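You operate a simulated robot arm through the tools that you are given. There is no shell and no other tool.

You are at the controls of a simulated robot arm. One attempt, no reset.

TASK
Swap the wheel in the blue holder for the one marked 37.
Fine: free the mesh lever first, lay the old wheel on the rack, lock the lever again.
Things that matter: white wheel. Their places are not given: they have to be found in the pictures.

Only the result counts: the job must be done as asked and must still hold three seconds after the hand-in. Knocking over, shifting, dropping, spilling or breaking anything else fails it.

THE ROBOT
A 7-joint arm with a two-finger parallel gripper, fixed in place. Base frame: the origin is at the foot of the arm, x ahead of it, y to its left, z up; the work surface is at about z = 0.95. Lengths are in m, angles in degrees, forces in N, time in s.
Its first joint turns from -149.0 to 149.0 degrees. Payload 3.43 kg.
Tool frame: the origin (TCP) lies between the finger pads and is the grasp point; the fingertips stand 0.03 m ahead of it; z points along the fingers, y is the line along which they close. The gripper opens to 0.094 m. The fingers are 0.028 m wide and 0.01 m thick; the gripper's body (0.05 by 0.096 m) begins 0.055 m behind the TCP.
Orientation is told as [roll, pitch, yaw] about the base's x, y, z axes, in that order, counted from this pose: with the fingers straight down and closing along the base's y, the tool's x points along the base's -x, its y along +y and its z along -z.

THE INTERFACE
- The arm moves only by the tool nudge_tool. Its argument "plan" is a list of rows, each a list of 6 numbers: the shift along the tool's x, y, z in units of 30 mm (1.0 is 30 mm), then the turn, a rotation vector about the tool's x, y, z in units of 8 degrees (1.0 is 8 degrees). In form: [[dx, dy, dz, wx, wy, wz], ...]. A call has 1 to 20 rows; each row shifts and turns the commanded pose from where the row before left it, along the tool's axes as they then stand. "jaw" is the opening in per cent of the stroke, from 0 (shut) to 100 (fully open), set as the call begins (left out, the last holds). A call with a number of a shift or a turn outside -1 to 1 is refused whole. A row lasts 0.2 s, in which the tool goes at most 0.05 m and 8.6 degrees; a call with a longer step from one row to the next is refused whole, and so is a gripper value outside its range. A pose out of reach is approached as far as the arm can. The call stops where the force on the tool passes 60 N (or 10 N more than at its start, if that is more) or the arm is blocked; 0.2 s more then pass. Each finger travels about 0.045 m/s and halts on what it meets, pressing with about 30 N; the grip force reading is that of the motor and also rises with nothing between the fingers. The clock runs only during rows and for 0.2 s after the last one: add rows that do not move to give the fingers time. The reply holds the time, the measured pose of the TCP, the force on the tool along the base axes, the opening and the grip force, in the units named above and with some noise, with the torque about the TCP (base axes, N m) and any sound that the robot's microphone picked up, and new pictures: "show" is both (left out), scene, wrist or none.
- Cameras (640 x 400 px; columns grow to the right, rows downward): "scene" is fixed at [0.3979, -0.6509, 1.6546]; the picture's right is [-0.72, 0.69, 0.00], its down [0.64, 0.66, -0.40] and it looks along [-0.28, -0.29, -0.92] (base axes); focal length 214 px, centre (320, 200). "wrist" rides on the gripper at [0.076, 0.014, -0.103] in the tool frame; the picture's right is [-0.18, 0.98, 0.00], its down [-0.75, -0.14, -0.64] and it looks along [-0.63, -0.12, 0.77] (tool axes); focal length 243 px, centre (320, 200).
- point_at(camera, pixels): for up to 12 pixels [column, row] of the newest picture of that camera ("zoom" is the newest enlarged one), the place [x, y, z] in the base frame of the surface seen there, good to about 0.003 m. No time passes.
- inspect(camera, box): a new picture of the part [left, top, right, bottom] of that camera's present view, enlarged. No time passes.
- sign_off(): hands the job in; it is judged then, once.

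Leave the gripper open and the arm clear of the work at the hand-in unless told otherwise.

The tools are called after "Emit:" as a command line: name --pt "numbers of a row" for each row, then --argument value for the rest, lists and objects as JSON in quotes. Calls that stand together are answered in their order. nudge_tool: Moves the arm, as the interface text tells. Its arguments: {"type":"object","properties":{"plan":{"type":"array","items":{"type":"array","items":{"type":"number"}}},"jaw":{"type":"number"},"show":{"type":"string","enum":["both","scene","wrist","none"]}},"required":["plan"]} The other tools are called the same way: point_at (camera, pixels) gives the place of the surface under pixels of a picture; inspect (camera, box) takes an enlarged picture of a part of a camera's view; sign_off () hands the job in.

At the start:

```text
t: 0.0
position: [0.1535, -0.9754, 1.2536]
ee_rot: [0.0, 0.0, 0.0]
contact_force: [-0.6, 0.3, 0.1]
wrist_torque: [-0.02, 0.05, 0.02]
gripper_width: 0.0938
grip_force: 0.2
```

scene: 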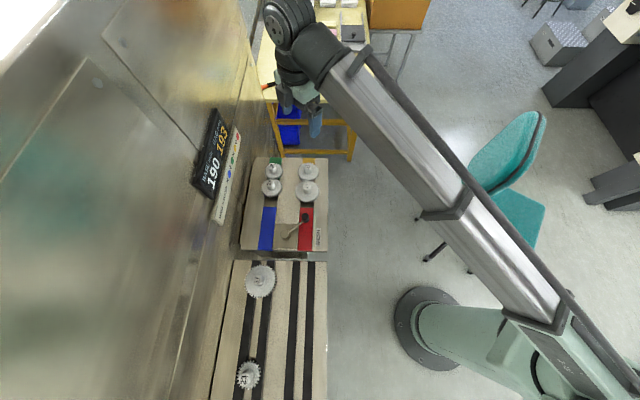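
wrist: 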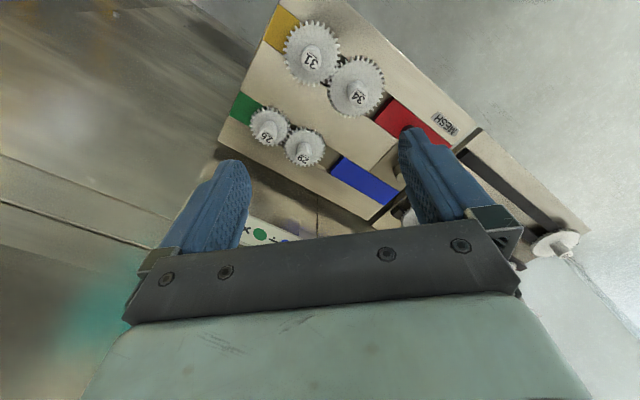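

I see a panel with gears (31, 34, 29?, 26?), coloured tags (yellow, green, blue, red), a lever near (290,230) in the scene and a rack with two gears below it. I'll enlarge these areas first.

Emit:
inspect --camera "scene" --box '[230, 145, 340, 265]'

Emit:
inspect --camera "scene" --box '[200, 250, 340, 400]'

Emit:
inspect --camera "wrist" --box '[210, 0, 600, 260]'

Emit:
inspect --camera "scene" --box '[185, 95, 255, 230]'

```text
3.33 times, centred on (285, 205) of scene
```

zoom: 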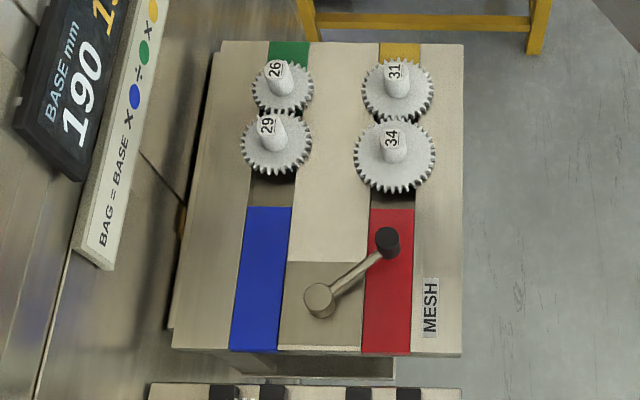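

```text
2.67 times, centred on (270, 325) of scene
```

zoom: 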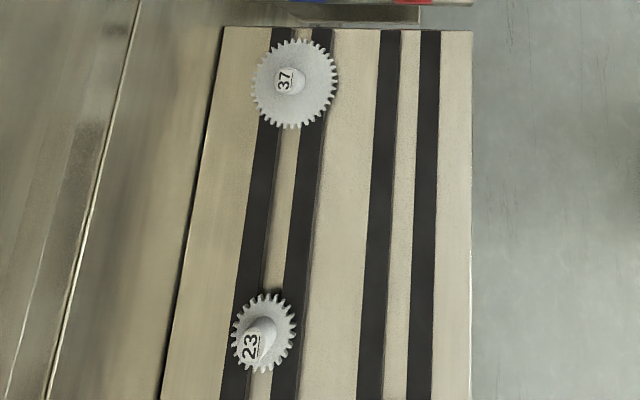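

```text
1.54 times, centred on (405, 130) of wrist
```

zoom: 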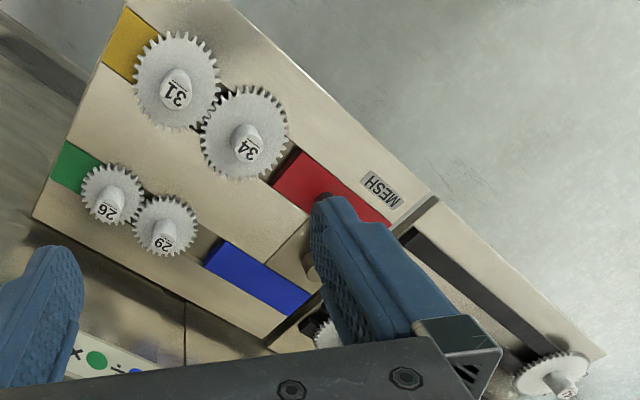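

```text
2.96 times, centred on (220, 162) of scene
```

zoom: 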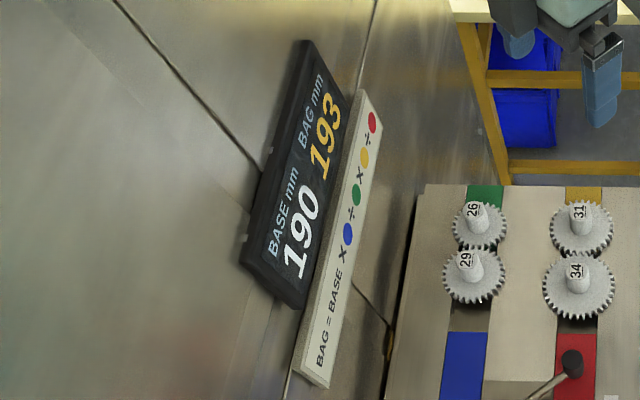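

The board reads BAG = BASE × blue ÷ green × yellow ÷ red: 190 × 29/26 × 31/34 ≈ 193. That puts wheel 29 in the blue holder. Wheel 37 is on the rack at scene pixel (260,281), with 23 at (248,374). Next I'll measure positions.

Emit:
point_at --camera "scene" --pixels '[[274, 169], [271, 185], [309, 170], [307, 187], [268, 230], [305, 228], [288, 235], [304, 218], [260, 281], [260, 290], [248, 379], [285, 330]]'

Emit:
inspect --camera "scene" --box '[250, 150, 330, 200]'

Emit:
inspect --camera "scene" --box '[240, 200, 340, 262]'

```text
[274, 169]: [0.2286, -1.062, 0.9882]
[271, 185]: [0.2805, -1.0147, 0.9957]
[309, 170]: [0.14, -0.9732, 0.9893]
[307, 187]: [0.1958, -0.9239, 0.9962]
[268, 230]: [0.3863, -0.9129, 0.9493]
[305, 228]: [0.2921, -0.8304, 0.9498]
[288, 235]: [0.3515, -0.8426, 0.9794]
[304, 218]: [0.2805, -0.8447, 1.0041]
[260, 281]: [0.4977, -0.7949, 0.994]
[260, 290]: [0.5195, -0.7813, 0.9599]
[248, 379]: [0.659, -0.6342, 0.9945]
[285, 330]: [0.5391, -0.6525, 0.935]
```

```text
8.00 times, centred on (290, 175) of scene
```

zoom: 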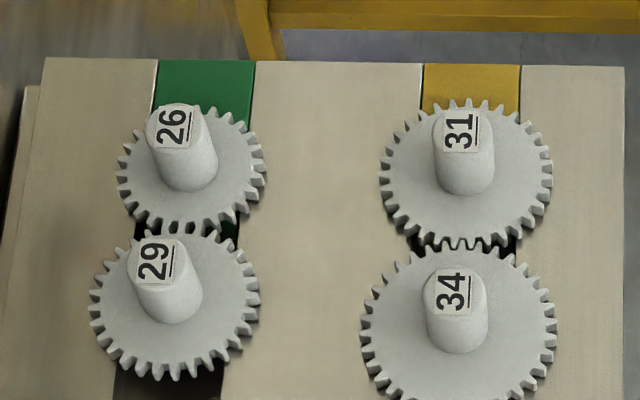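

```text
6.40 times, centred on (290, 231) of scene
```

zoom: 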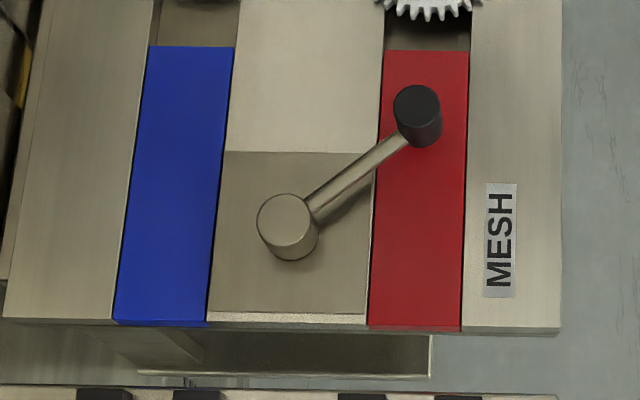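

I'll take accurate measurements from the enlarged views, starting with wheels 26, 29, 31 and 34: hub tops, disc faces and the slot.

Emit:
inspect --camera "scene" --box '[255, 155, 327, 200]'

Emit:
point_at --camera "zoom" --pixels '[[158, 265], [170, 310], [120, 310], [230, 300], [170, 360], [175, 335], [450, 292], [460, 340], [455, 370], [400, 320], [530, 320], [175, 127]]'

```text
8.89 times, centred on (291, 178) of scene
```

zoom: 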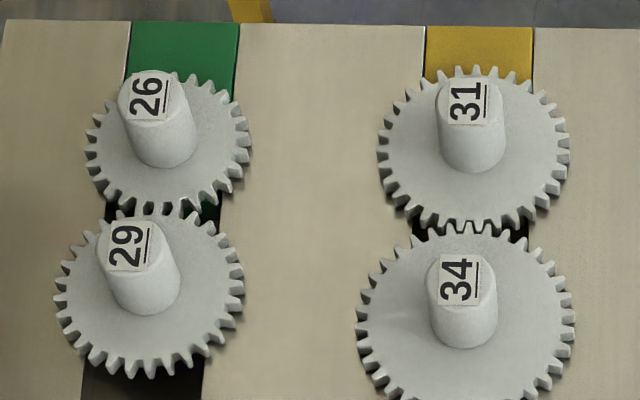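

```text
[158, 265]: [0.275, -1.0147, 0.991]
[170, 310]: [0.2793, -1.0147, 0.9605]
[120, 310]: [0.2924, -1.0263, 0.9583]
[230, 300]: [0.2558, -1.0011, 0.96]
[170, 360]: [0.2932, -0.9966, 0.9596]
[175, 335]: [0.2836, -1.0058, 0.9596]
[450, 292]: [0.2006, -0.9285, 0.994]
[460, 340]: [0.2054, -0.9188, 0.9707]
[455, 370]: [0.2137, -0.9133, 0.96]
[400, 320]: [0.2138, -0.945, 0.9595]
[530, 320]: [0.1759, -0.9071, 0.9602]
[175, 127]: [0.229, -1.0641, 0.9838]
```

Using the last zoom picture, I'll locate the hub tops, the 29 outline and the hub edges more exactly.

Emit:
point_at --camera "zoom" --pixels '[[130, 245], [100, 245], [160, 240], [132, 222], [134, 266], [62, 300], [238, 282], [157, 372], [150, 90], [466, 100], [461, 278], [145, 390]]'

Emit:
inspect --camera "scene" --box '[240, 200, 340, 262]'

```text
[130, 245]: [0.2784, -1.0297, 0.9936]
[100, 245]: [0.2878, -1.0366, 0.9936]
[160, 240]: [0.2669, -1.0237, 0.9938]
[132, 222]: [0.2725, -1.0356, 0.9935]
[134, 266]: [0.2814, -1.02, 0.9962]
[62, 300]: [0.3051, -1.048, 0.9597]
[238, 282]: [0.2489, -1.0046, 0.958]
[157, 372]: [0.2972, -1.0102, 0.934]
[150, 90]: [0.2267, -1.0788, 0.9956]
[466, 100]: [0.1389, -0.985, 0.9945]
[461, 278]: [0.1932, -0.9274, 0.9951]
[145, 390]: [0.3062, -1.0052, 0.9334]
```

```text
6.40 times, centred on (290, 231) of scene
```

zoom: 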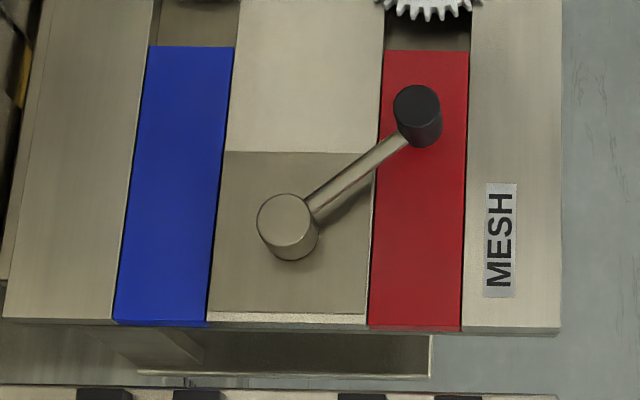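

Now I'll measure the lever (hub, arm, knob) and the plate around it.

Emit:
point_at --camera "zoom" --pixels '[[283, 217], [415, 103], [395, 105], [438, 103], [417, 142], [360, 172], [300, 250], [245, 180], [190, 48], [165, 320], [410, 320], [500, 290]]'

Emit:
inspect --camera "scene" --box '[205, 252, 335, 334]'

```text
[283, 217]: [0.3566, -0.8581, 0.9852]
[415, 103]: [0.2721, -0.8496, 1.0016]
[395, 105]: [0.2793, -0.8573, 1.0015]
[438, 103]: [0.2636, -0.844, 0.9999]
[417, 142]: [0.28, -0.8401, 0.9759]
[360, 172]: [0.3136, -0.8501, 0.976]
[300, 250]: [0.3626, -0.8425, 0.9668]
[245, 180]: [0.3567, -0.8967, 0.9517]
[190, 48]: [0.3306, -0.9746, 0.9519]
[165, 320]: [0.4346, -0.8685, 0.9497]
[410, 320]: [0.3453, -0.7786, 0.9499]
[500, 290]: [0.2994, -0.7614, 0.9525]
```

```text
4.88 times, centred on (270, 293) of scene
```

zoom: 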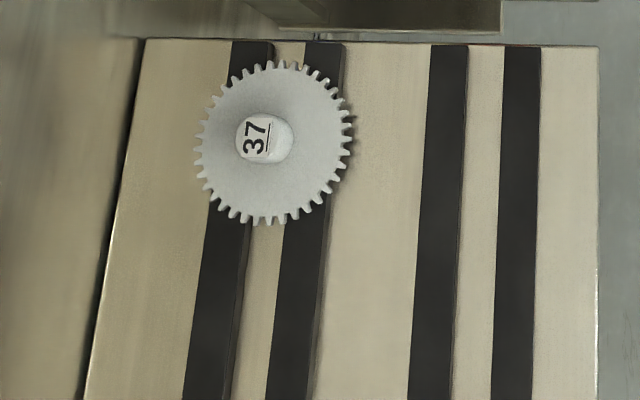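

Now the rack: wheel 37's hub and rim, the black strips and the board between them.

Emit:
point_at --camera "zoom" --pixels '[[264, 138], [240, 140], [292, 140], [264, 120], [198, 150], [352, 140], [225, 280], [300, 280], [265, 280], [370, 280], [445, 150], [520, 150]]'

Emit:
inspect --camera "scene" --box '[205, 318, 335, 400]'

```text
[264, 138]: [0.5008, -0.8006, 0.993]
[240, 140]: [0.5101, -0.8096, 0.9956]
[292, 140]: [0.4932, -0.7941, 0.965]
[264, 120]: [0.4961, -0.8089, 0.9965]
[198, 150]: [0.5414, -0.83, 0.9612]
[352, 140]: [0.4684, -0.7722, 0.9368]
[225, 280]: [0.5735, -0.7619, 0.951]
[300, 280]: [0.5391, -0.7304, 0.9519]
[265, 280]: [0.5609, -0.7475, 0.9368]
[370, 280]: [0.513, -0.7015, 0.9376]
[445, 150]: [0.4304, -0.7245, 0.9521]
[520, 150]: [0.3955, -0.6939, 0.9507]
```

```text
4.88 times, centred on (270, 359) of scene
```

zoom: 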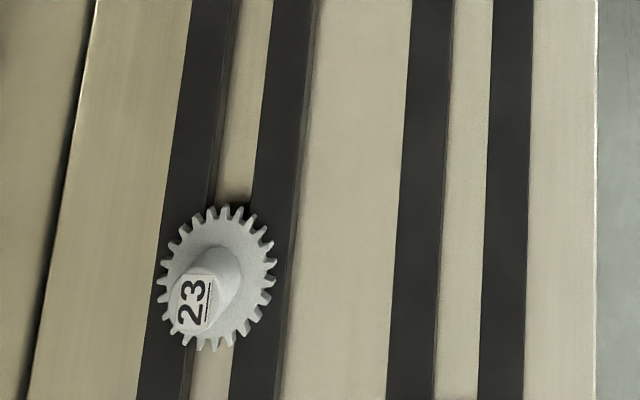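

Findings so far:
- **Wheels:** the disc top is at z≈0.960 and the hub top at about 0.996. Wheel 29's hub is near (0.277,-1.03), with the slots running along roughly (0.71,0.70).
- **Lever:** the pivot is at (0.357,-0.858) and the knob at (0.272,-0.850,1.00).
- **Rack:** the black rails are at z≈0.951.

I'll move the tool above the knob for a closer look with the wrist camera.

Emit:
nudge_tool --pt "-0.79 0.84 0.9 0 0 0" --pt "-0.79 0.84 0.9 0 0 0" --pt "-0.79 0.84 0.9 0 0 0" --pt "-0.79 0.84 0.9 0 0 0" --pt "-0.79 0.84 0.9 0 0 0" --jaw 100

```text
t: 1.2
position: [0.2726, -0.8474, 1.1186]
ee_rot: [0.0, 0.1, -0.1]
contact_force: [0.1, 0.6, -0.3]
wrist_torque: [0.03, -0.02, -0.01]
gripper_width: 0.0938
grip_force: 0.1
```

scene: 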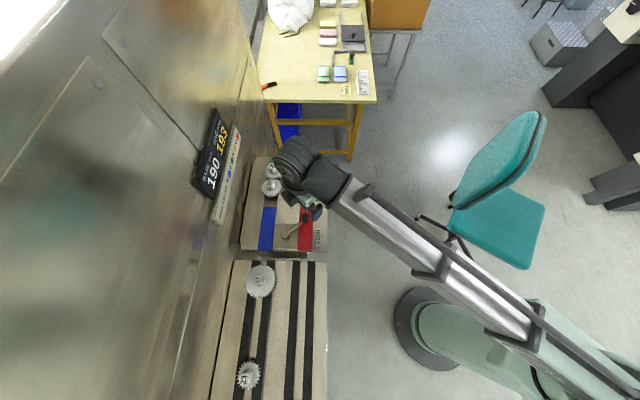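
wrist: 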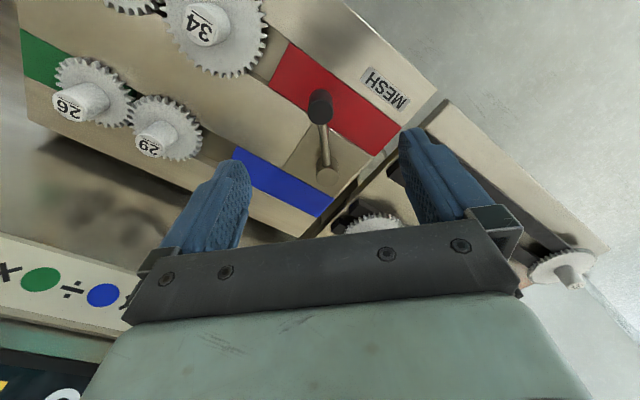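

The tool is above the knob, which appears at about (320,105) in the wrist view. I'll enlarge the lever area to look for lock or free marks.

Emit:
inspect --camera "wrist" --box '[220, 40, 440, 220]'

Emit:
inspect --camera "wrist" --box '[20, 0, 300, 175]'

Emit:
point_at --camera "wrist" --pixels '[[320, 102], [328, 172], [145, 145], [160, 130], [70, 105], [205, 28], [265, 170], [200, 165], [290, 75]]'

```text
2.22 times, centred on (330, 130) of wrist
```

zoom: 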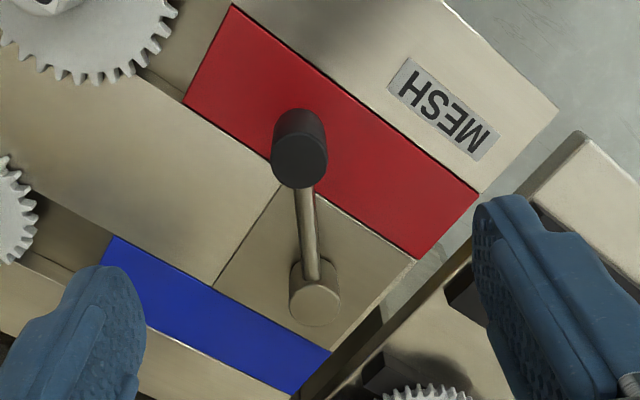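

```text
2.29 times, centred on (160, 88) of wrist
```

zoom: 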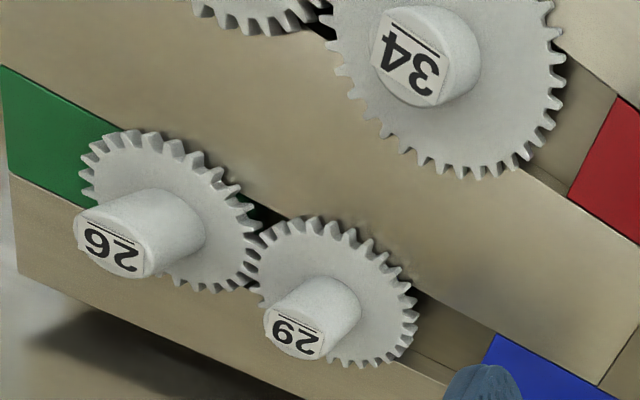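

```text
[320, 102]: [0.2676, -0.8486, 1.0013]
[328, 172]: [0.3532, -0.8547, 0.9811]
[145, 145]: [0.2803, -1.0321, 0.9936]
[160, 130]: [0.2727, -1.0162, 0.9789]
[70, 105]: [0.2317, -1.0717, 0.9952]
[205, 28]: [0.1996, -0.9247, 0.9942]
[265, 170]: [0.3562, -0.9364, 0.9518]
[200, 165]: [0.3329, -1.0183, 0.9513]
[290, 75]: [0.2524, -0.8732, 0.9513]
```

I see no marks, so I'll have to find the free direction by feel. I'll lower the open fingers around the knob with the closing line along base y, tangential to the lever, so the tips end near z≈0.97.

Emit:
nudge_tool --pt "0.05 -0.03 1.0 0 0 0" --pt "0.04 -0.02 1.0 0 0 0" --pt "0 0 1.0 0 0 0" --pt "0 0 0.95 0 0 0" --pt "0 0 0 0 0 0" --jaw 100

```text
t: 2.4
position: [0.2717, -0.851, 0.999]
ee_rot: [-0.1, 0.0, -0.1]
contact_force: [0.4, 0.3, 0.4]
wrist_torque: [0.01, -0.01, 0.04]
gripper_width: 0.0939
grip_force: 0.1
```

scene: 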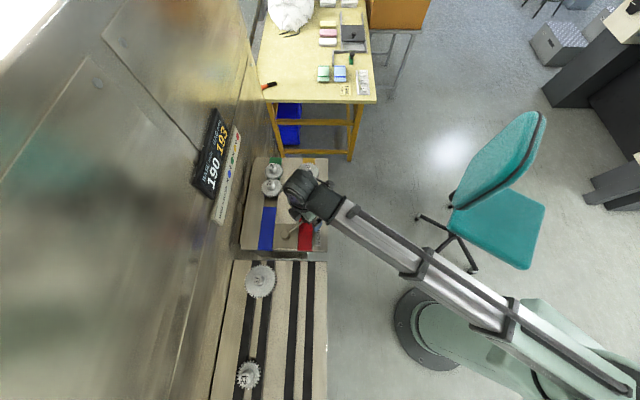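
wrist: 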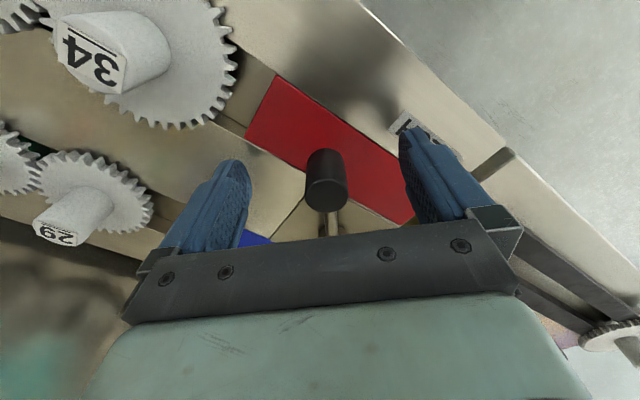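

The knob at (327,182) in the wrist view sits between the fingers. I'll close to a loose cage of about 31 mm around the 22 mm knob.

Emit:
nudge_tool --pt "0 0 0 0 0 0" --pt "0 0 0 0 0 0" --pt "0 0 0 0 0 0" --pt "0 0 0 0 0 0" --jaw 32

```text
t: 3.4
position: [0.2712, -0.8509, 0.9994]
ee_rot: [0.1, 0.0, 0.0]
contact_force: [-0.8, 0.4, 0.5]
wrist_torque: [0.01, 0.01, 0.0]
gripper_width: 0.03
grip_force: 0.0
```

scene: 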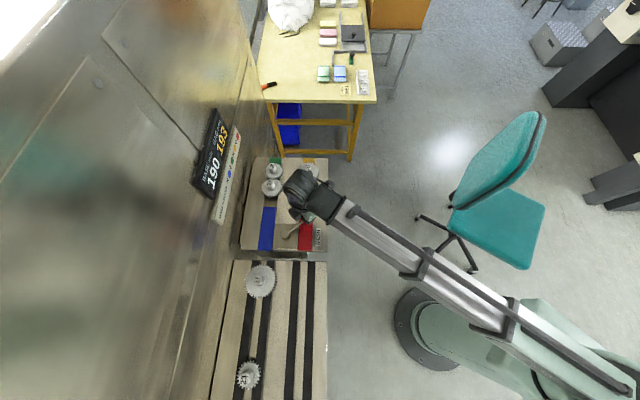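
wrist: 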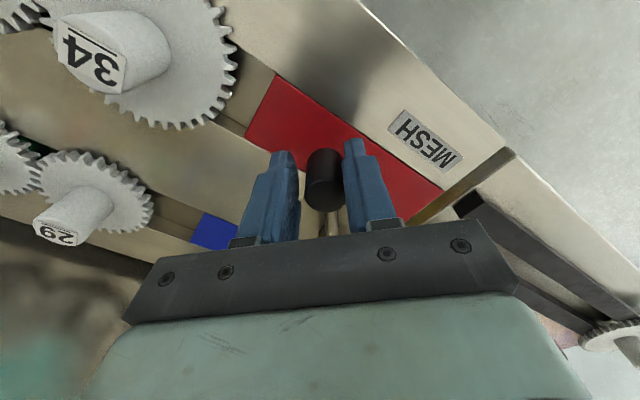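

The knob is caged. I'll test the +y direction gently, 12 mm, and watch the force.

Emit:
nudge_tool --pt "0 0.2 0 0 0 0" --pt "0 0.2 0 0 0 0" --pt "0 0 0 0 0 0" --show "wrist"

```text
t: 4.2
position: [0.2708, -0.8398, 0.999]
ee_rot: [0.0, 0.0, 0.0]
contact_force: [-1.2, -0.4, 0.1]
wrist_torque: [-0.02, 0.03, -0.02]
gripper_width: 0.0306
grip_force: 0.1
```

wrist: 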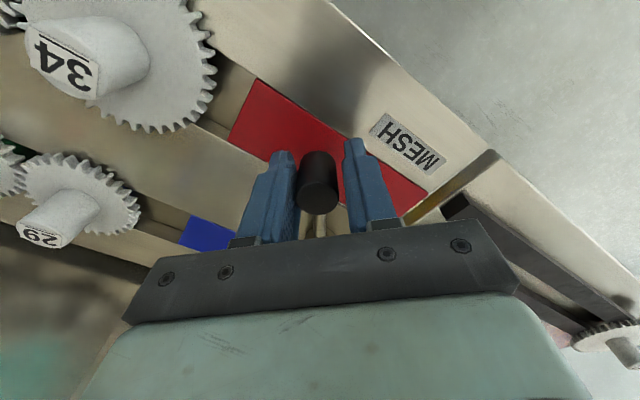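

The left finger is now against the knob, with almost no force. I'll push another 12 mm in +y.

Emit:
nudge_tool --pt "0 0.2 0 0 0 0" --pt "0 0.2 0 0 0 0" --pt "0 0 0 0 0 0" --show "wrist"

```text
t: 5.0
position: [0.27, -0.8268, 0.9994]
ee_rot: [0.0, 0.0, 0.0]
contact_force: [-0.2, -1.5, 0.2]
wrist_torque: [0.01, -0.02, 0.0]
gripper_width: 0.0302
grip_force: 0.2
```

wrist: 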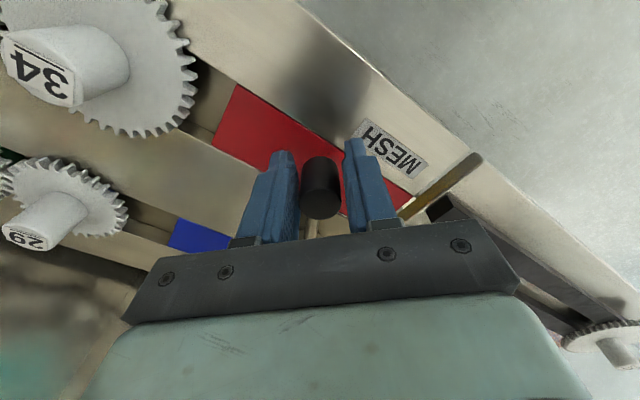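

The lever follows easily, with about 1.5 N, so it swings in +y. I'll keep going along the arc about the pivot and turn the tool clockwise with it.

Emit:
nudge_tool --pt "-0.27 0.35 0 0 0 1" --pt "-0.16 0.37 0 0 0 1" --pt "-0.165 0.37 0 0 0 1" --pt "0 0 0 0 0 0"

```text
t: 6.0
position: [0.2914, -0.7978, 0.9987]
ee_rot: [0.0, 0.0, -24.1]
contact_force: [-0.1, -0.4, -0.4]
wrist_torque: [-0.03, -0.01, 0.0]
gripper_width: 0.0305
grip_force: 0.1
```

scene: 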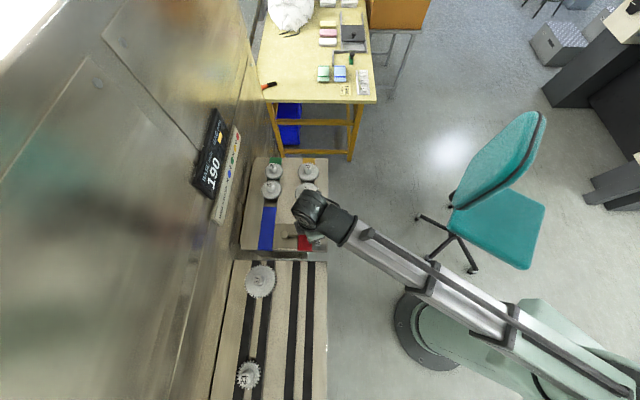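
wrist: 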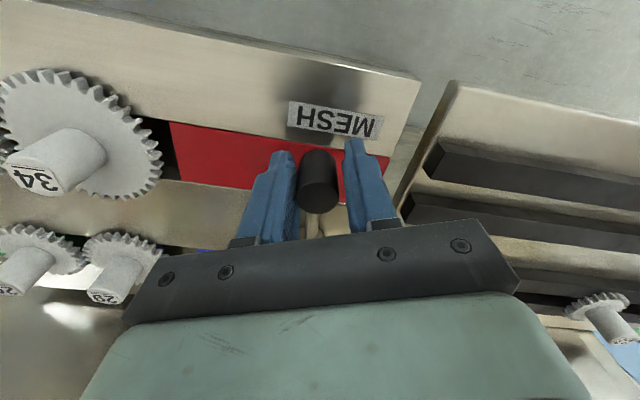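

The lever keeps moving with almost no force, and the board's BAG number seems to have changed. I'll enlarge the board and the panel.

Emit:
inspect --camera "scene" --box '[185, 95, 255, 230]'

Emit:
inspect --camera "scene" --box '[235, 150, 335, 260]'

Emit:
inspect --camera "wrist" --box '[0, 50, 260, 310]'

```text
2.96 times, centred on (220, 162) of scene
```

zoom: 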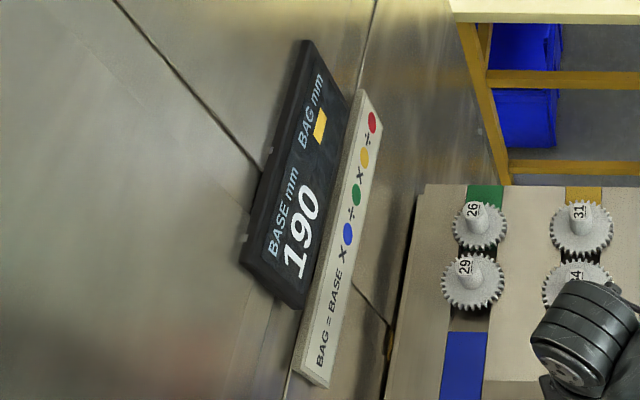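

```text
3.64 times, centred on (285, 205) of scene
```

zoom: 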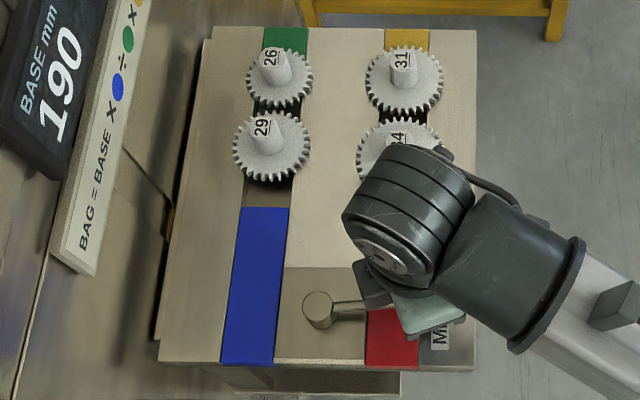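

```text
1.54 times, centred on (130, 180) of wrist
```

zoom: 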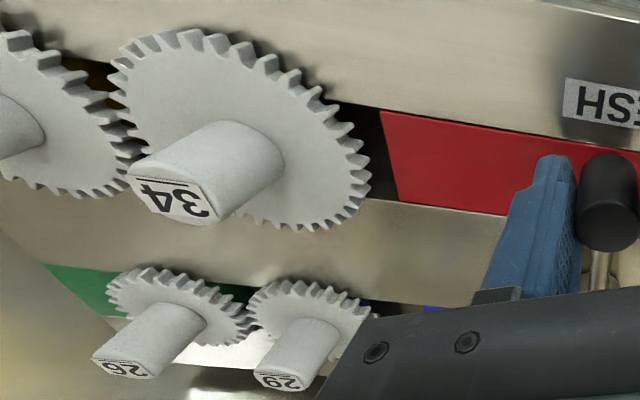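

The board now shows no BAG value, so the mesh is disengaging. I'll continue the swing with the same arc pattern and keep watching for a stop.

Emit:
nudge_tool --pt "-0.175 0.42 0 0 0 1" --pt "-0.165 0.37 0 0 0 1" --pt "-0.165 0.37 0 0 0 1" --pt "0 0 0 0 0 0"

```text
t: 7.0
position: [0.3225, -0.7747, 0.9995]
ee_rot: [-0.1, 0.0, -48.1]
contact_force: [-0.8, 0.2, 0.7]
wrist_torque: [-0.03, 0.02, -0.01]
gripper_width: 0.0305
grip_force: 0.2
```

scene: 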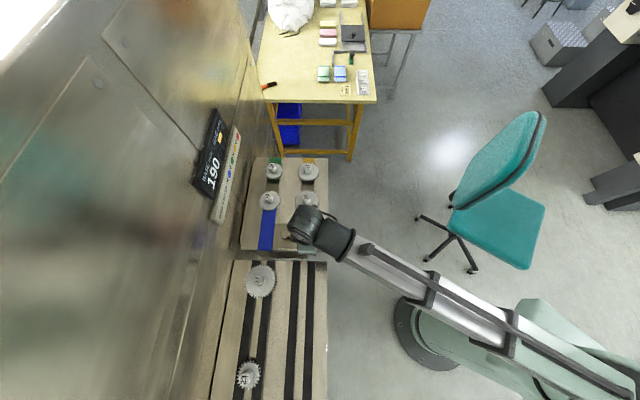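
wrist: 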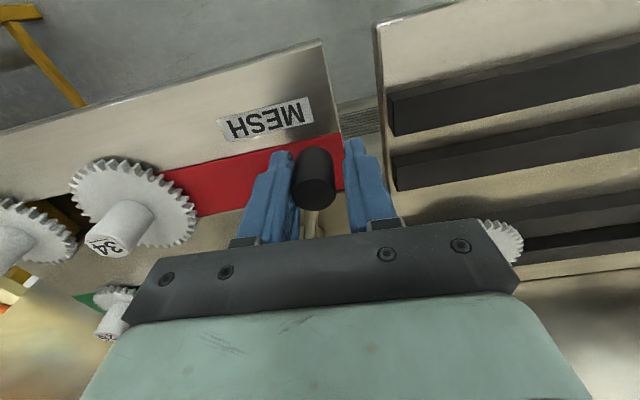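

Wheels 29 and 34 are sliding away from 26 and 31 as the lever turns; 29 is now at scene (269,200). I'll continue.

Emit:
nudge_tool --pt "-0.165 0.38 0 0 0 1" --pt "-0.165 0.37 0 0 0 1" --pt "0 0 0 0 0 0"

Emit:
inspect --camera "scene" --box '[235, 150, 335, 260]'

```text
t: 7.8
position: [0.3472, -0.7703, 0.999]
ee_rot: [0.0, 0.0, -64.1]
contact_force: [-0.3, -0.4, 0.2]
wrist_torque: [0.03, -0.01, 0.0]
gripper_width: 0.0304
grip_force: 0.7
```

scene: 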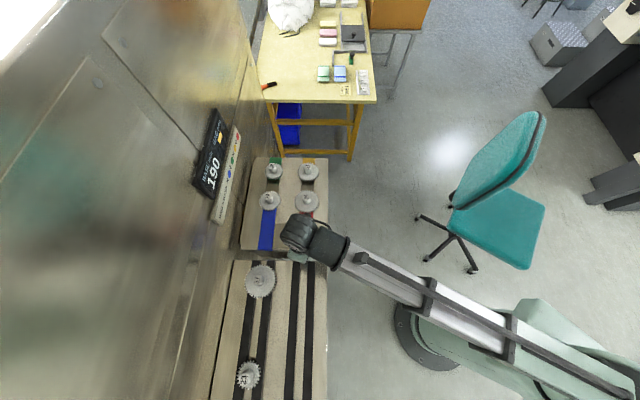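
wrist: 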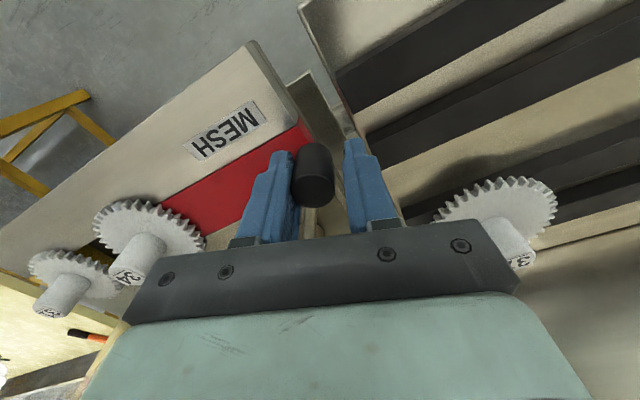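

```text
3.64 times, centred on (285, 205) of scene
```

zoom: 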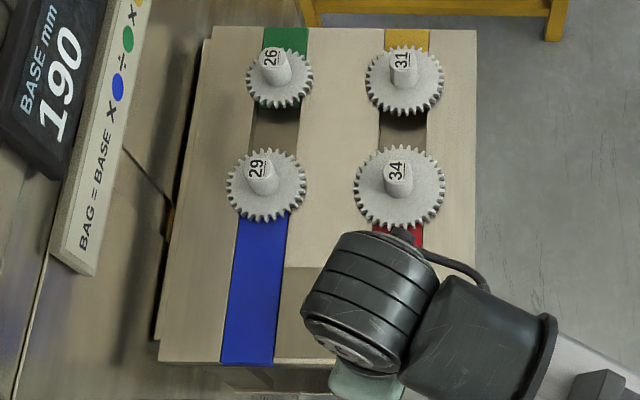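

The slots are opening further with no resistance yet. I'll push on in small steps toward the end stop.

Emit:
nudge_tool --pt "-0.165 0.37 0 0 0 1" --pt "-0.165 0.37 0 0 0 1" --pt "0 0 0 0 0 0"

Emit:
inspect --camera "scene" --box '[235, 150, 335, 260]'

```text
t: 8.6
position: [0.3682, -0.7723, 0.9987]
ee_rot: [-0.4, 0.1, -80.3]
contact_force: [-37.3, 3.0, 4.8]
wrist_torque: [0.44, 0.25, -0.07]
gripper_width: 0.0505
grip_force: 18.1
```

scene: 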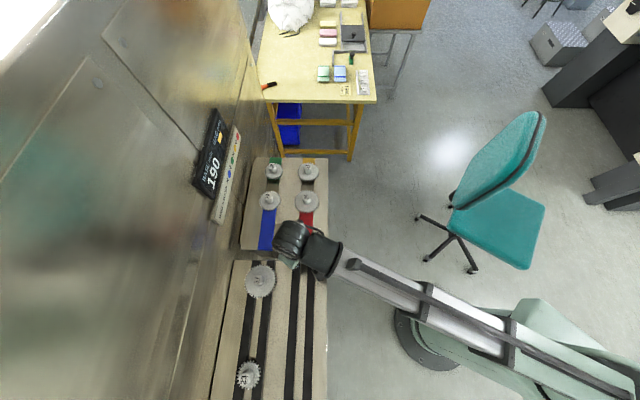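
wrist: 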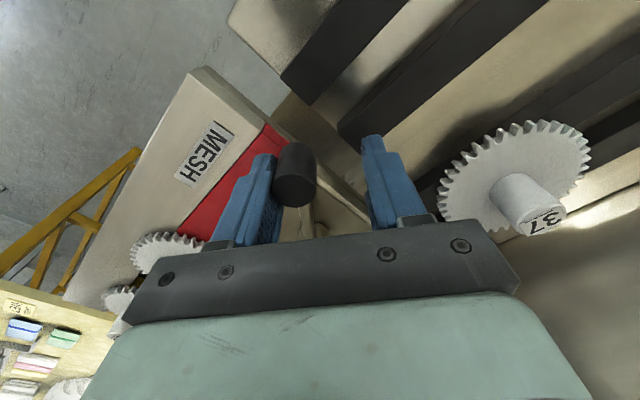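

```text
3.64 times, centred on (285, 205) of scene
```

zoom: 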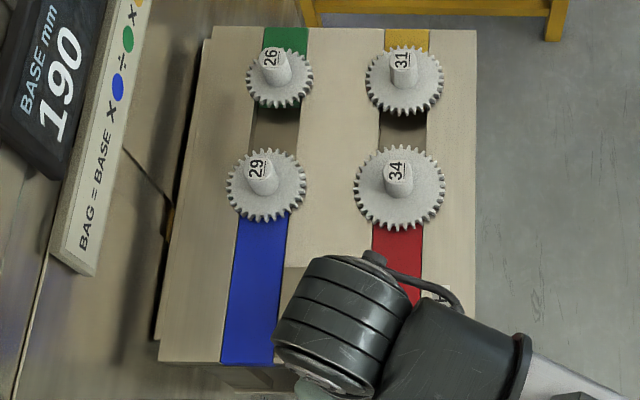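

The lever has reached its end stop (37 N). 29 and 34 are well clear of their partners and the board's BAG value is blank. I'll back off about 8 mm to relieve the force.

Emit:
nudge_tool --pt "0 -0.28 0 0 0 0" --pt "0 0 0 0 0 0" --show "wrist"

```text
t: 9.2
position: [0.364, -0.7707, 0.999]
ee_rot: [-0.1, 0.0, -79.9]
contact_force: [-22.2, 5.9, 0.2]
wrist_torque: [-0.02, 0.05, -0.07]
gripper_width: 0.0418
grip_force: 10.4
```

wrist: 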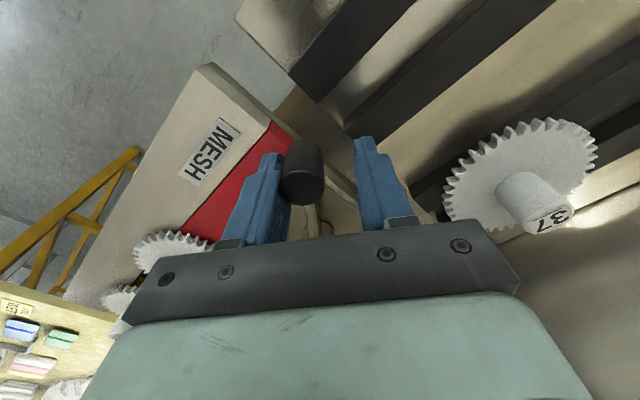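

There's still 22 N of preload on the left finger, so I'll back off further.

Emit:
nudge_tool --pt "0 -0.25 0 0 0 0" --pt "0 0 0 0 0 0" --show "wrist"

```text
t: 9.8
position: [0.3574, -0.7732, 0.999]
ee_rot: [0.2, -0.1, -80.0]
contact_force: [-1.1, -1.1, -0.1]
wrist_torque: [-0.07, 0.03, 0.01]
gripper_width: 0.0308
grip_force: 0.1
```

wrist: 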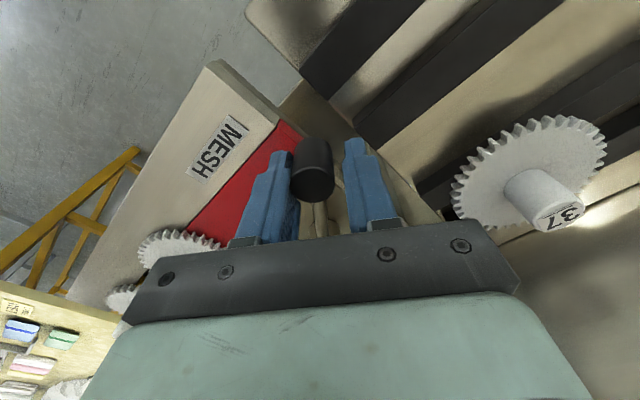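

The force is gone and the lever rests at its free end. I'll lift straight up off the knob, then locate wheel 29 again.

Emit:
nudge_tool --pt "0 0 -1 0 0 0" --pt "0 0 -1 0 0 0" --pt "0 0 -1 0 0 0" --pt "0 0 -1 0 0 0" --pt "0 0 0 0 0 0"

Emit:
inspect --camera "scene" --box '[240, 155, 330, 211]'

Emit:
inspect --camera "scene" --box '[185, 95, 255, 230]'

```text
t: 11.0
position: [0.358, -0.7732, 1.1203]
ee_rot: [0.0, 0.1, -80.0]
contact_force: [0.1, -0.2, -0.2]
wrist_torque: [-0.04, 0.0, -0.01]
gripper_width: 0.0301
grip_force: 0.1
```

scene: 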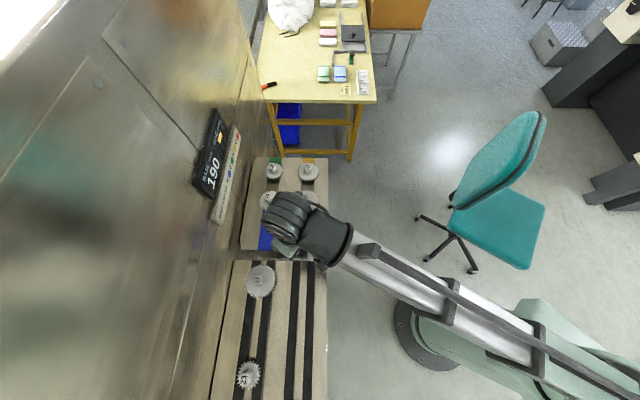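
wrist: 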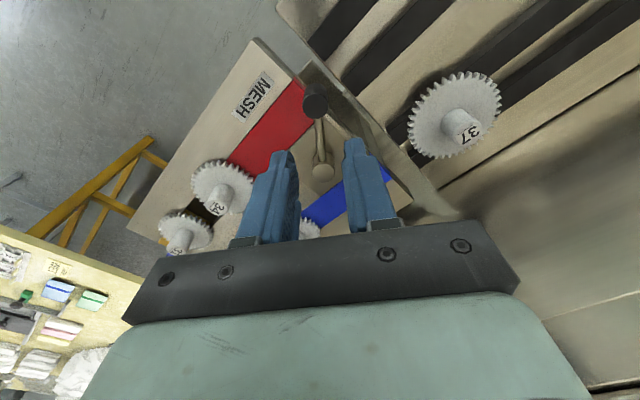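

```text
7.11 times, centred on (285, 183) of scene
```

zoom: 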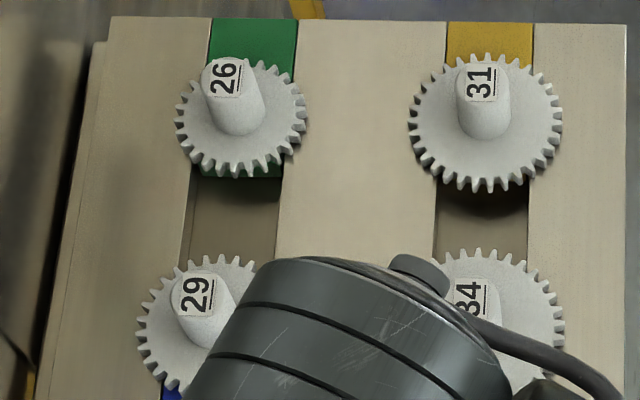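

```text
2.96 times, centred on (220, 162) of scene
```

zoom: 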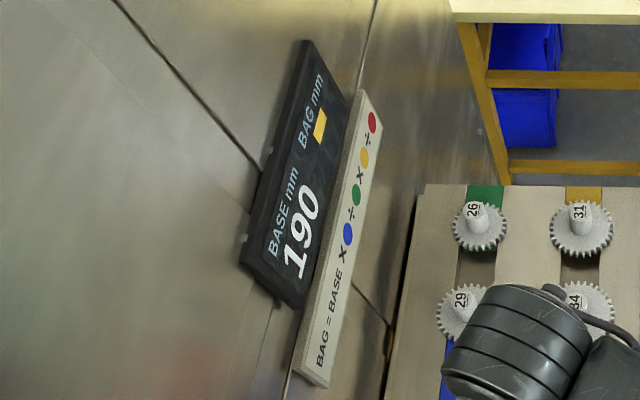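

The arm hides part of the view. I'll zoom on wheel 29 again and measure what's visible of its hub and rim.

Emit:
inspect --camera "scene" --box '[250, 180, 298, 210]'

```text
13.33 times, centred on (274, 195) of scene
```

zoom: 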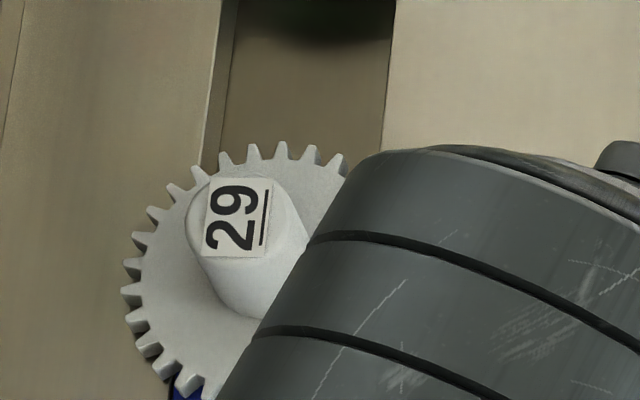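

Emit:
point_at --camera "zoom" --pixels '[[228, 220], [192, 220], [266, 215], [230, 178], [228, 255], [230, 320], [190, 290], [330, 170], [125, 295], [285, 155]]'

```text
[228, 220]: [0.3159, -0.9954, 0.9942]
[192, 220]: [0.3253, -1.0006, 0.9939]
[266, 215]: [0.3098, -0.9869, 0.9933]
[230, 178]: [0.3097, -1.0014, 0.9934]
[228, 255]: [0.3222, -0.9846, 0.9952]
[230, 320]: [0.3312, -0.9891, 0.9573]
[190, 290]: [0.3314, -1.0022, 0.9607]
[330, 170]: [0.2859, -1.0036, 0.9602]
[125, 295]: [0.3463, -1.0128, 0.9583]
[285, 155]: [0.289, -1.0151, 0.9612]
```

Wheel 29's hub top is now at about (0.316,-0.995,0.994), roughly 1.04 m from the base axis, so I may have to tilt the tool outward. First I'll go above it with a vertical tool, open the jaws and see how far the arm reaches.

Emit:
nudge_tool --pt "-0.88 -0.33 0 0 0 0" --pt "-0.88 -0.33 0 0 0 0" --pt "-0.88 -0.33 0 0 0 0" --pt "-0.88 -0.33 0 0 0 0" --pt "-0.88 -0.33 0 0 0 0" --pt "-0.88 -0.33 0 0 0 0" --pt "-0.88 -0.33 0 0 0 0" --pt "-0.88 -0.33 0 0 0 -0.95" --pt "0 0 0 0 0 0" --jaw 100

```text
t: 13.0
position: [0.3147, -0.9966, 1.1185]
ee_rot: [0.0, 0.1, -72.5]
contact_force: [0.2, 0.4, 0.4]
wrist_torque: [0.05, -0.01, 0.01]
gripper_width: 0.0943
grip_force: 0.1
```

scene: 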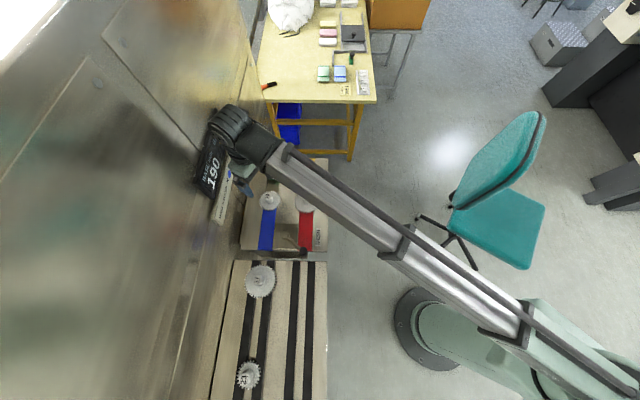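
wrist: 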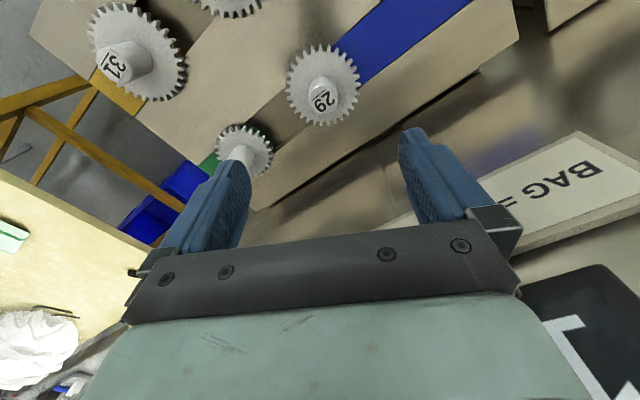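

The arm reaches directly above wheel 29 with a vertical tool. I'll check the hub position in this wrist view and how close the wall board is.

Emit:
point_at --camera "wrist" --pixels '[[324, 95], [311, 95], [337, 92], [289, 85], [358, 75], [323, 122], [600, 150], [500, 230], [600, 330], [520, 130], [440, 120]]'

Emit:
inspect --camera "wrist" --box '[270, 30, 380, 140]'

```text
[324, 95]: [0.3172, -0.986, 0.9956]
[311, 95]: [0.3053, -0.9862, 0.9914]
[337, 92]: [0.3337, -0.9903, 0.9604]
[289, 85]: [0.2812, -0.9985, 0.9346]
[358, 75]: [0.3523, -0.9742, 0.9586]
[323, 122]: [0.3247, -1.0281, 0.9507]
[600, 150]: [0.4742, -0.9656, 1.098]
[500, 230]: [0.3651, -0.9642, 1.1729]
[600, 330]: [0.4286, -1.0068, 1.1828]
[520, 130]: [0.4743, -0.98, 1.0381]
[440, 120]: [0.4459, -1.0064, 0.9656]
```

```text
3.64 times, centred on (325, 85) of wrist
```

zoom: 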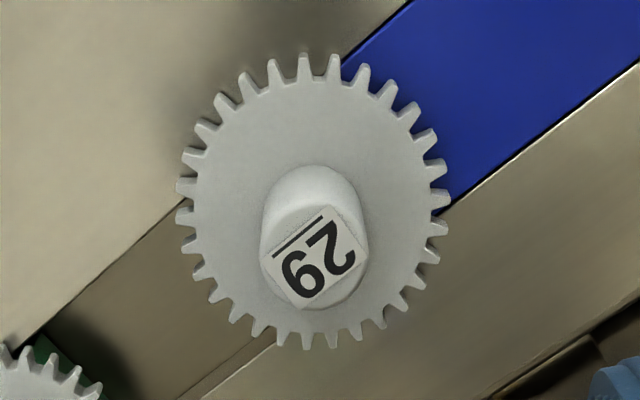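

Emit:
point_at --camera "zoom" --pixels '[[315, 260], [268, 262], [365, 255], [315, 212], [320, 305], [178, 190], [450, 200], [305, 58], [305, 345], [310, 190]]'

Emit:
point_at --camera "scene" --pixels '[[218, 215], [236, 150], [267, 199], [262, 200], [280, 200], [303, 205]]'

```text
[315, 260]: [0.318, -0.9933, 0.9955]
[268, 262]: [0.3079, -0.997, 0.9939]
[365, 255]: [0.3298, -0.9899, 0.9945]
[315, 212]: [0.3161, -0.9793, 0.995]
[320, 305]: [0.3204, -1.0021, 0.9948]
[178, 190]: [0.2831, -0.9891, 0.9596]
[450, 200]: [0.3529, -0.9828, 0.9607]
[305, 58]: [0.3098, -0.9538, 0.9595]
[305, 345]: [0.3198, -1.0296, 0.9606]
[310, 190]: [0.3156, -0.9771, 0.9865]
```

```text
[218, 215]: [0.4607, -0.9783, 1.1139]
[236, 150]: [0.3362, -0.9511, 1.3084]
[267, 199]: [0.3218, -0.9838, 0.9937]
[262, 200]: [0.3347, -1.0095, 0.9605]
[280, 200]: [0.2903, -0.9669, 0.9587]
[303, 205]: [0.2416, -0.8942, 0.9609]
```

The hub axis of 29 is at about (0.317,-0.9925), diameter about 24 mm. I'll centre on it and descend with open jaws to about z=1.005, checking reach and clearance on the way.

Emit:
nudge_tool --pt "0.1 0.1 0.7 0 0 0" --pt "0 0 0.8 0 0 0" --pt "0 0 0.8 0 0 0" --pt "0 0 0.8 0 0 0" --pt "0 0 0.65 0 0 0" --pt "0 0 0 0 0 0" --jaw 100

```text
t: 14.4
position: [0.3171, -0.9919, 1.0071]
ee_rot: [0.0, -0.1, -72.5]
contact_force: [0.5, 0.5, 0.0]
wrist_torque: [-0.03, -0.01, -0.03]
gripper_width: 0.0943
grip_force: 0.1
```

scene: 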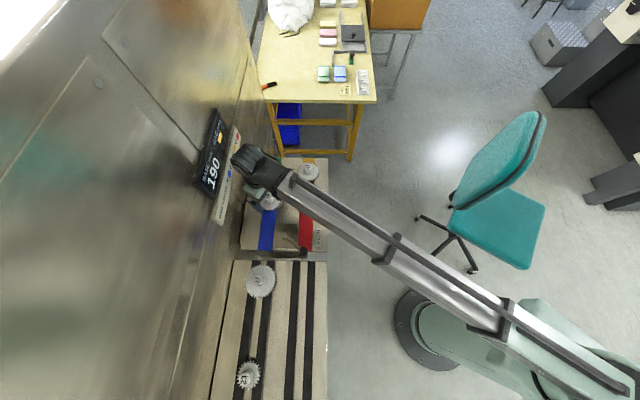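
wrist: 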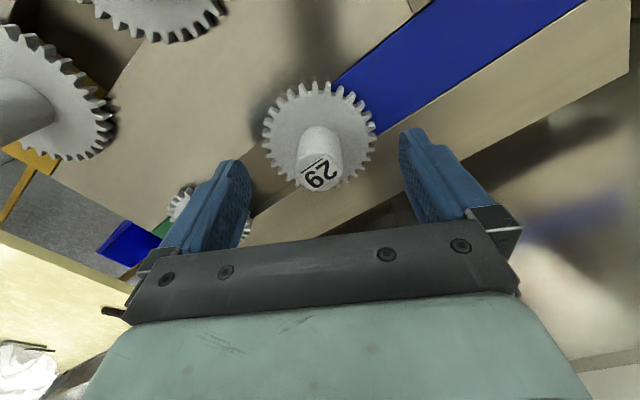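

The tool is vertical and in reach, with the hub centred between the fingers. I'll descend the last 11 mm (tips about 6 mm above the disc) and close on the hub.

Emit:
nudge_tool --pt "0 0 0.37 0 0 0" --pt "0 0 0 0 0 0" --jaw 100 --show "none"

Emit:
nudge_tool --pt "0 0 0 0 0 0" --pt "0 0 0 0 0 0" --pt "0 0 0 0 0 0" --pt "0 0 0 0 0 0" --pt "0 0 0 0 0 0" --pt "0 0 0 0 0 0" --jaw 0

```text
t: 15.0
position: [0.3158, -0.9919, 0.9971]
ee_rot: [0.1, 0.0, -72.4]
contact_force: [-0.4, 0.5, 0.1]
wrist_torque: [0.0, -0.04, 0.02]
gripper_width: 0.094
grip_force: 0.0
```

```text
t: 16.4
position: [0.3158, -0.9917, 0.9966]
ee_rot: [-0.1, 0.0, -72.4]
contact_force: [-0.7, 0.3, -0.4]
wrist_torque: [-0.03, 0.0, 0.01]
gripper_width: 0.0269
grip_force: 30.5
```

scene: 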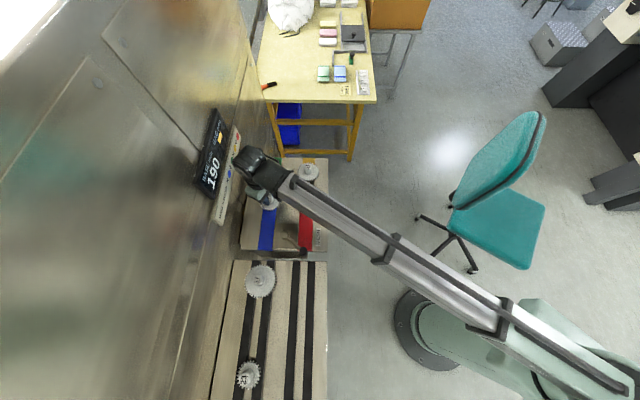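
wrist: 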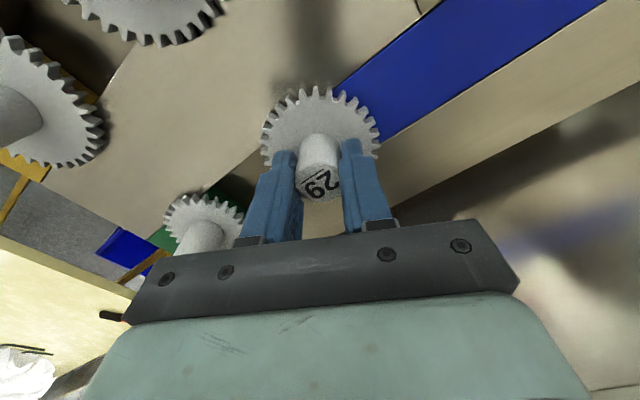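

The hub is gripped firmly (27 mm, 30 N) with no side force. I'll lift straight up in small steps.

Emit:
nudge_tool --pt "0 0 -0.3 0 0 0" --pt "0 0 -0.4 0 0 0" --pt "0 0 -0.5 0 0 0" --pt "0 0 0 0 0 0"

```text
t: 17.4
position: [0.3162, -0.9915, 1.0327]
ee_rot: [0.0, 0.0, -72.4]
contact_force: [-0.2, 0.7, -0.7]
wrist_torque: [0.01, 0.01, 0.01]
gripper_width: 0.0
grip_force: 29.8
```

scene: 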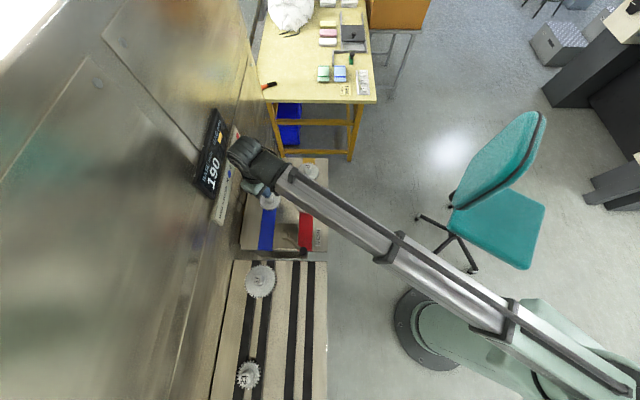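
wrist: 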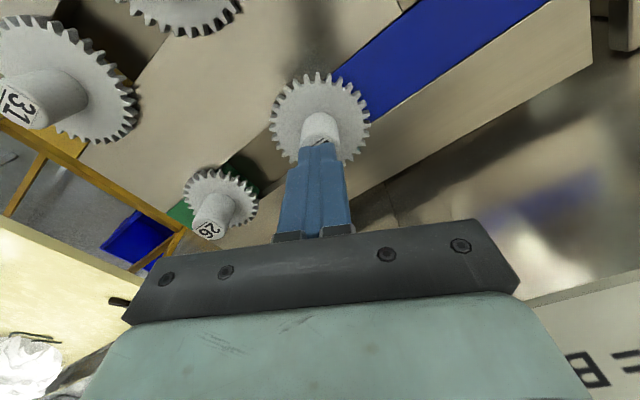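

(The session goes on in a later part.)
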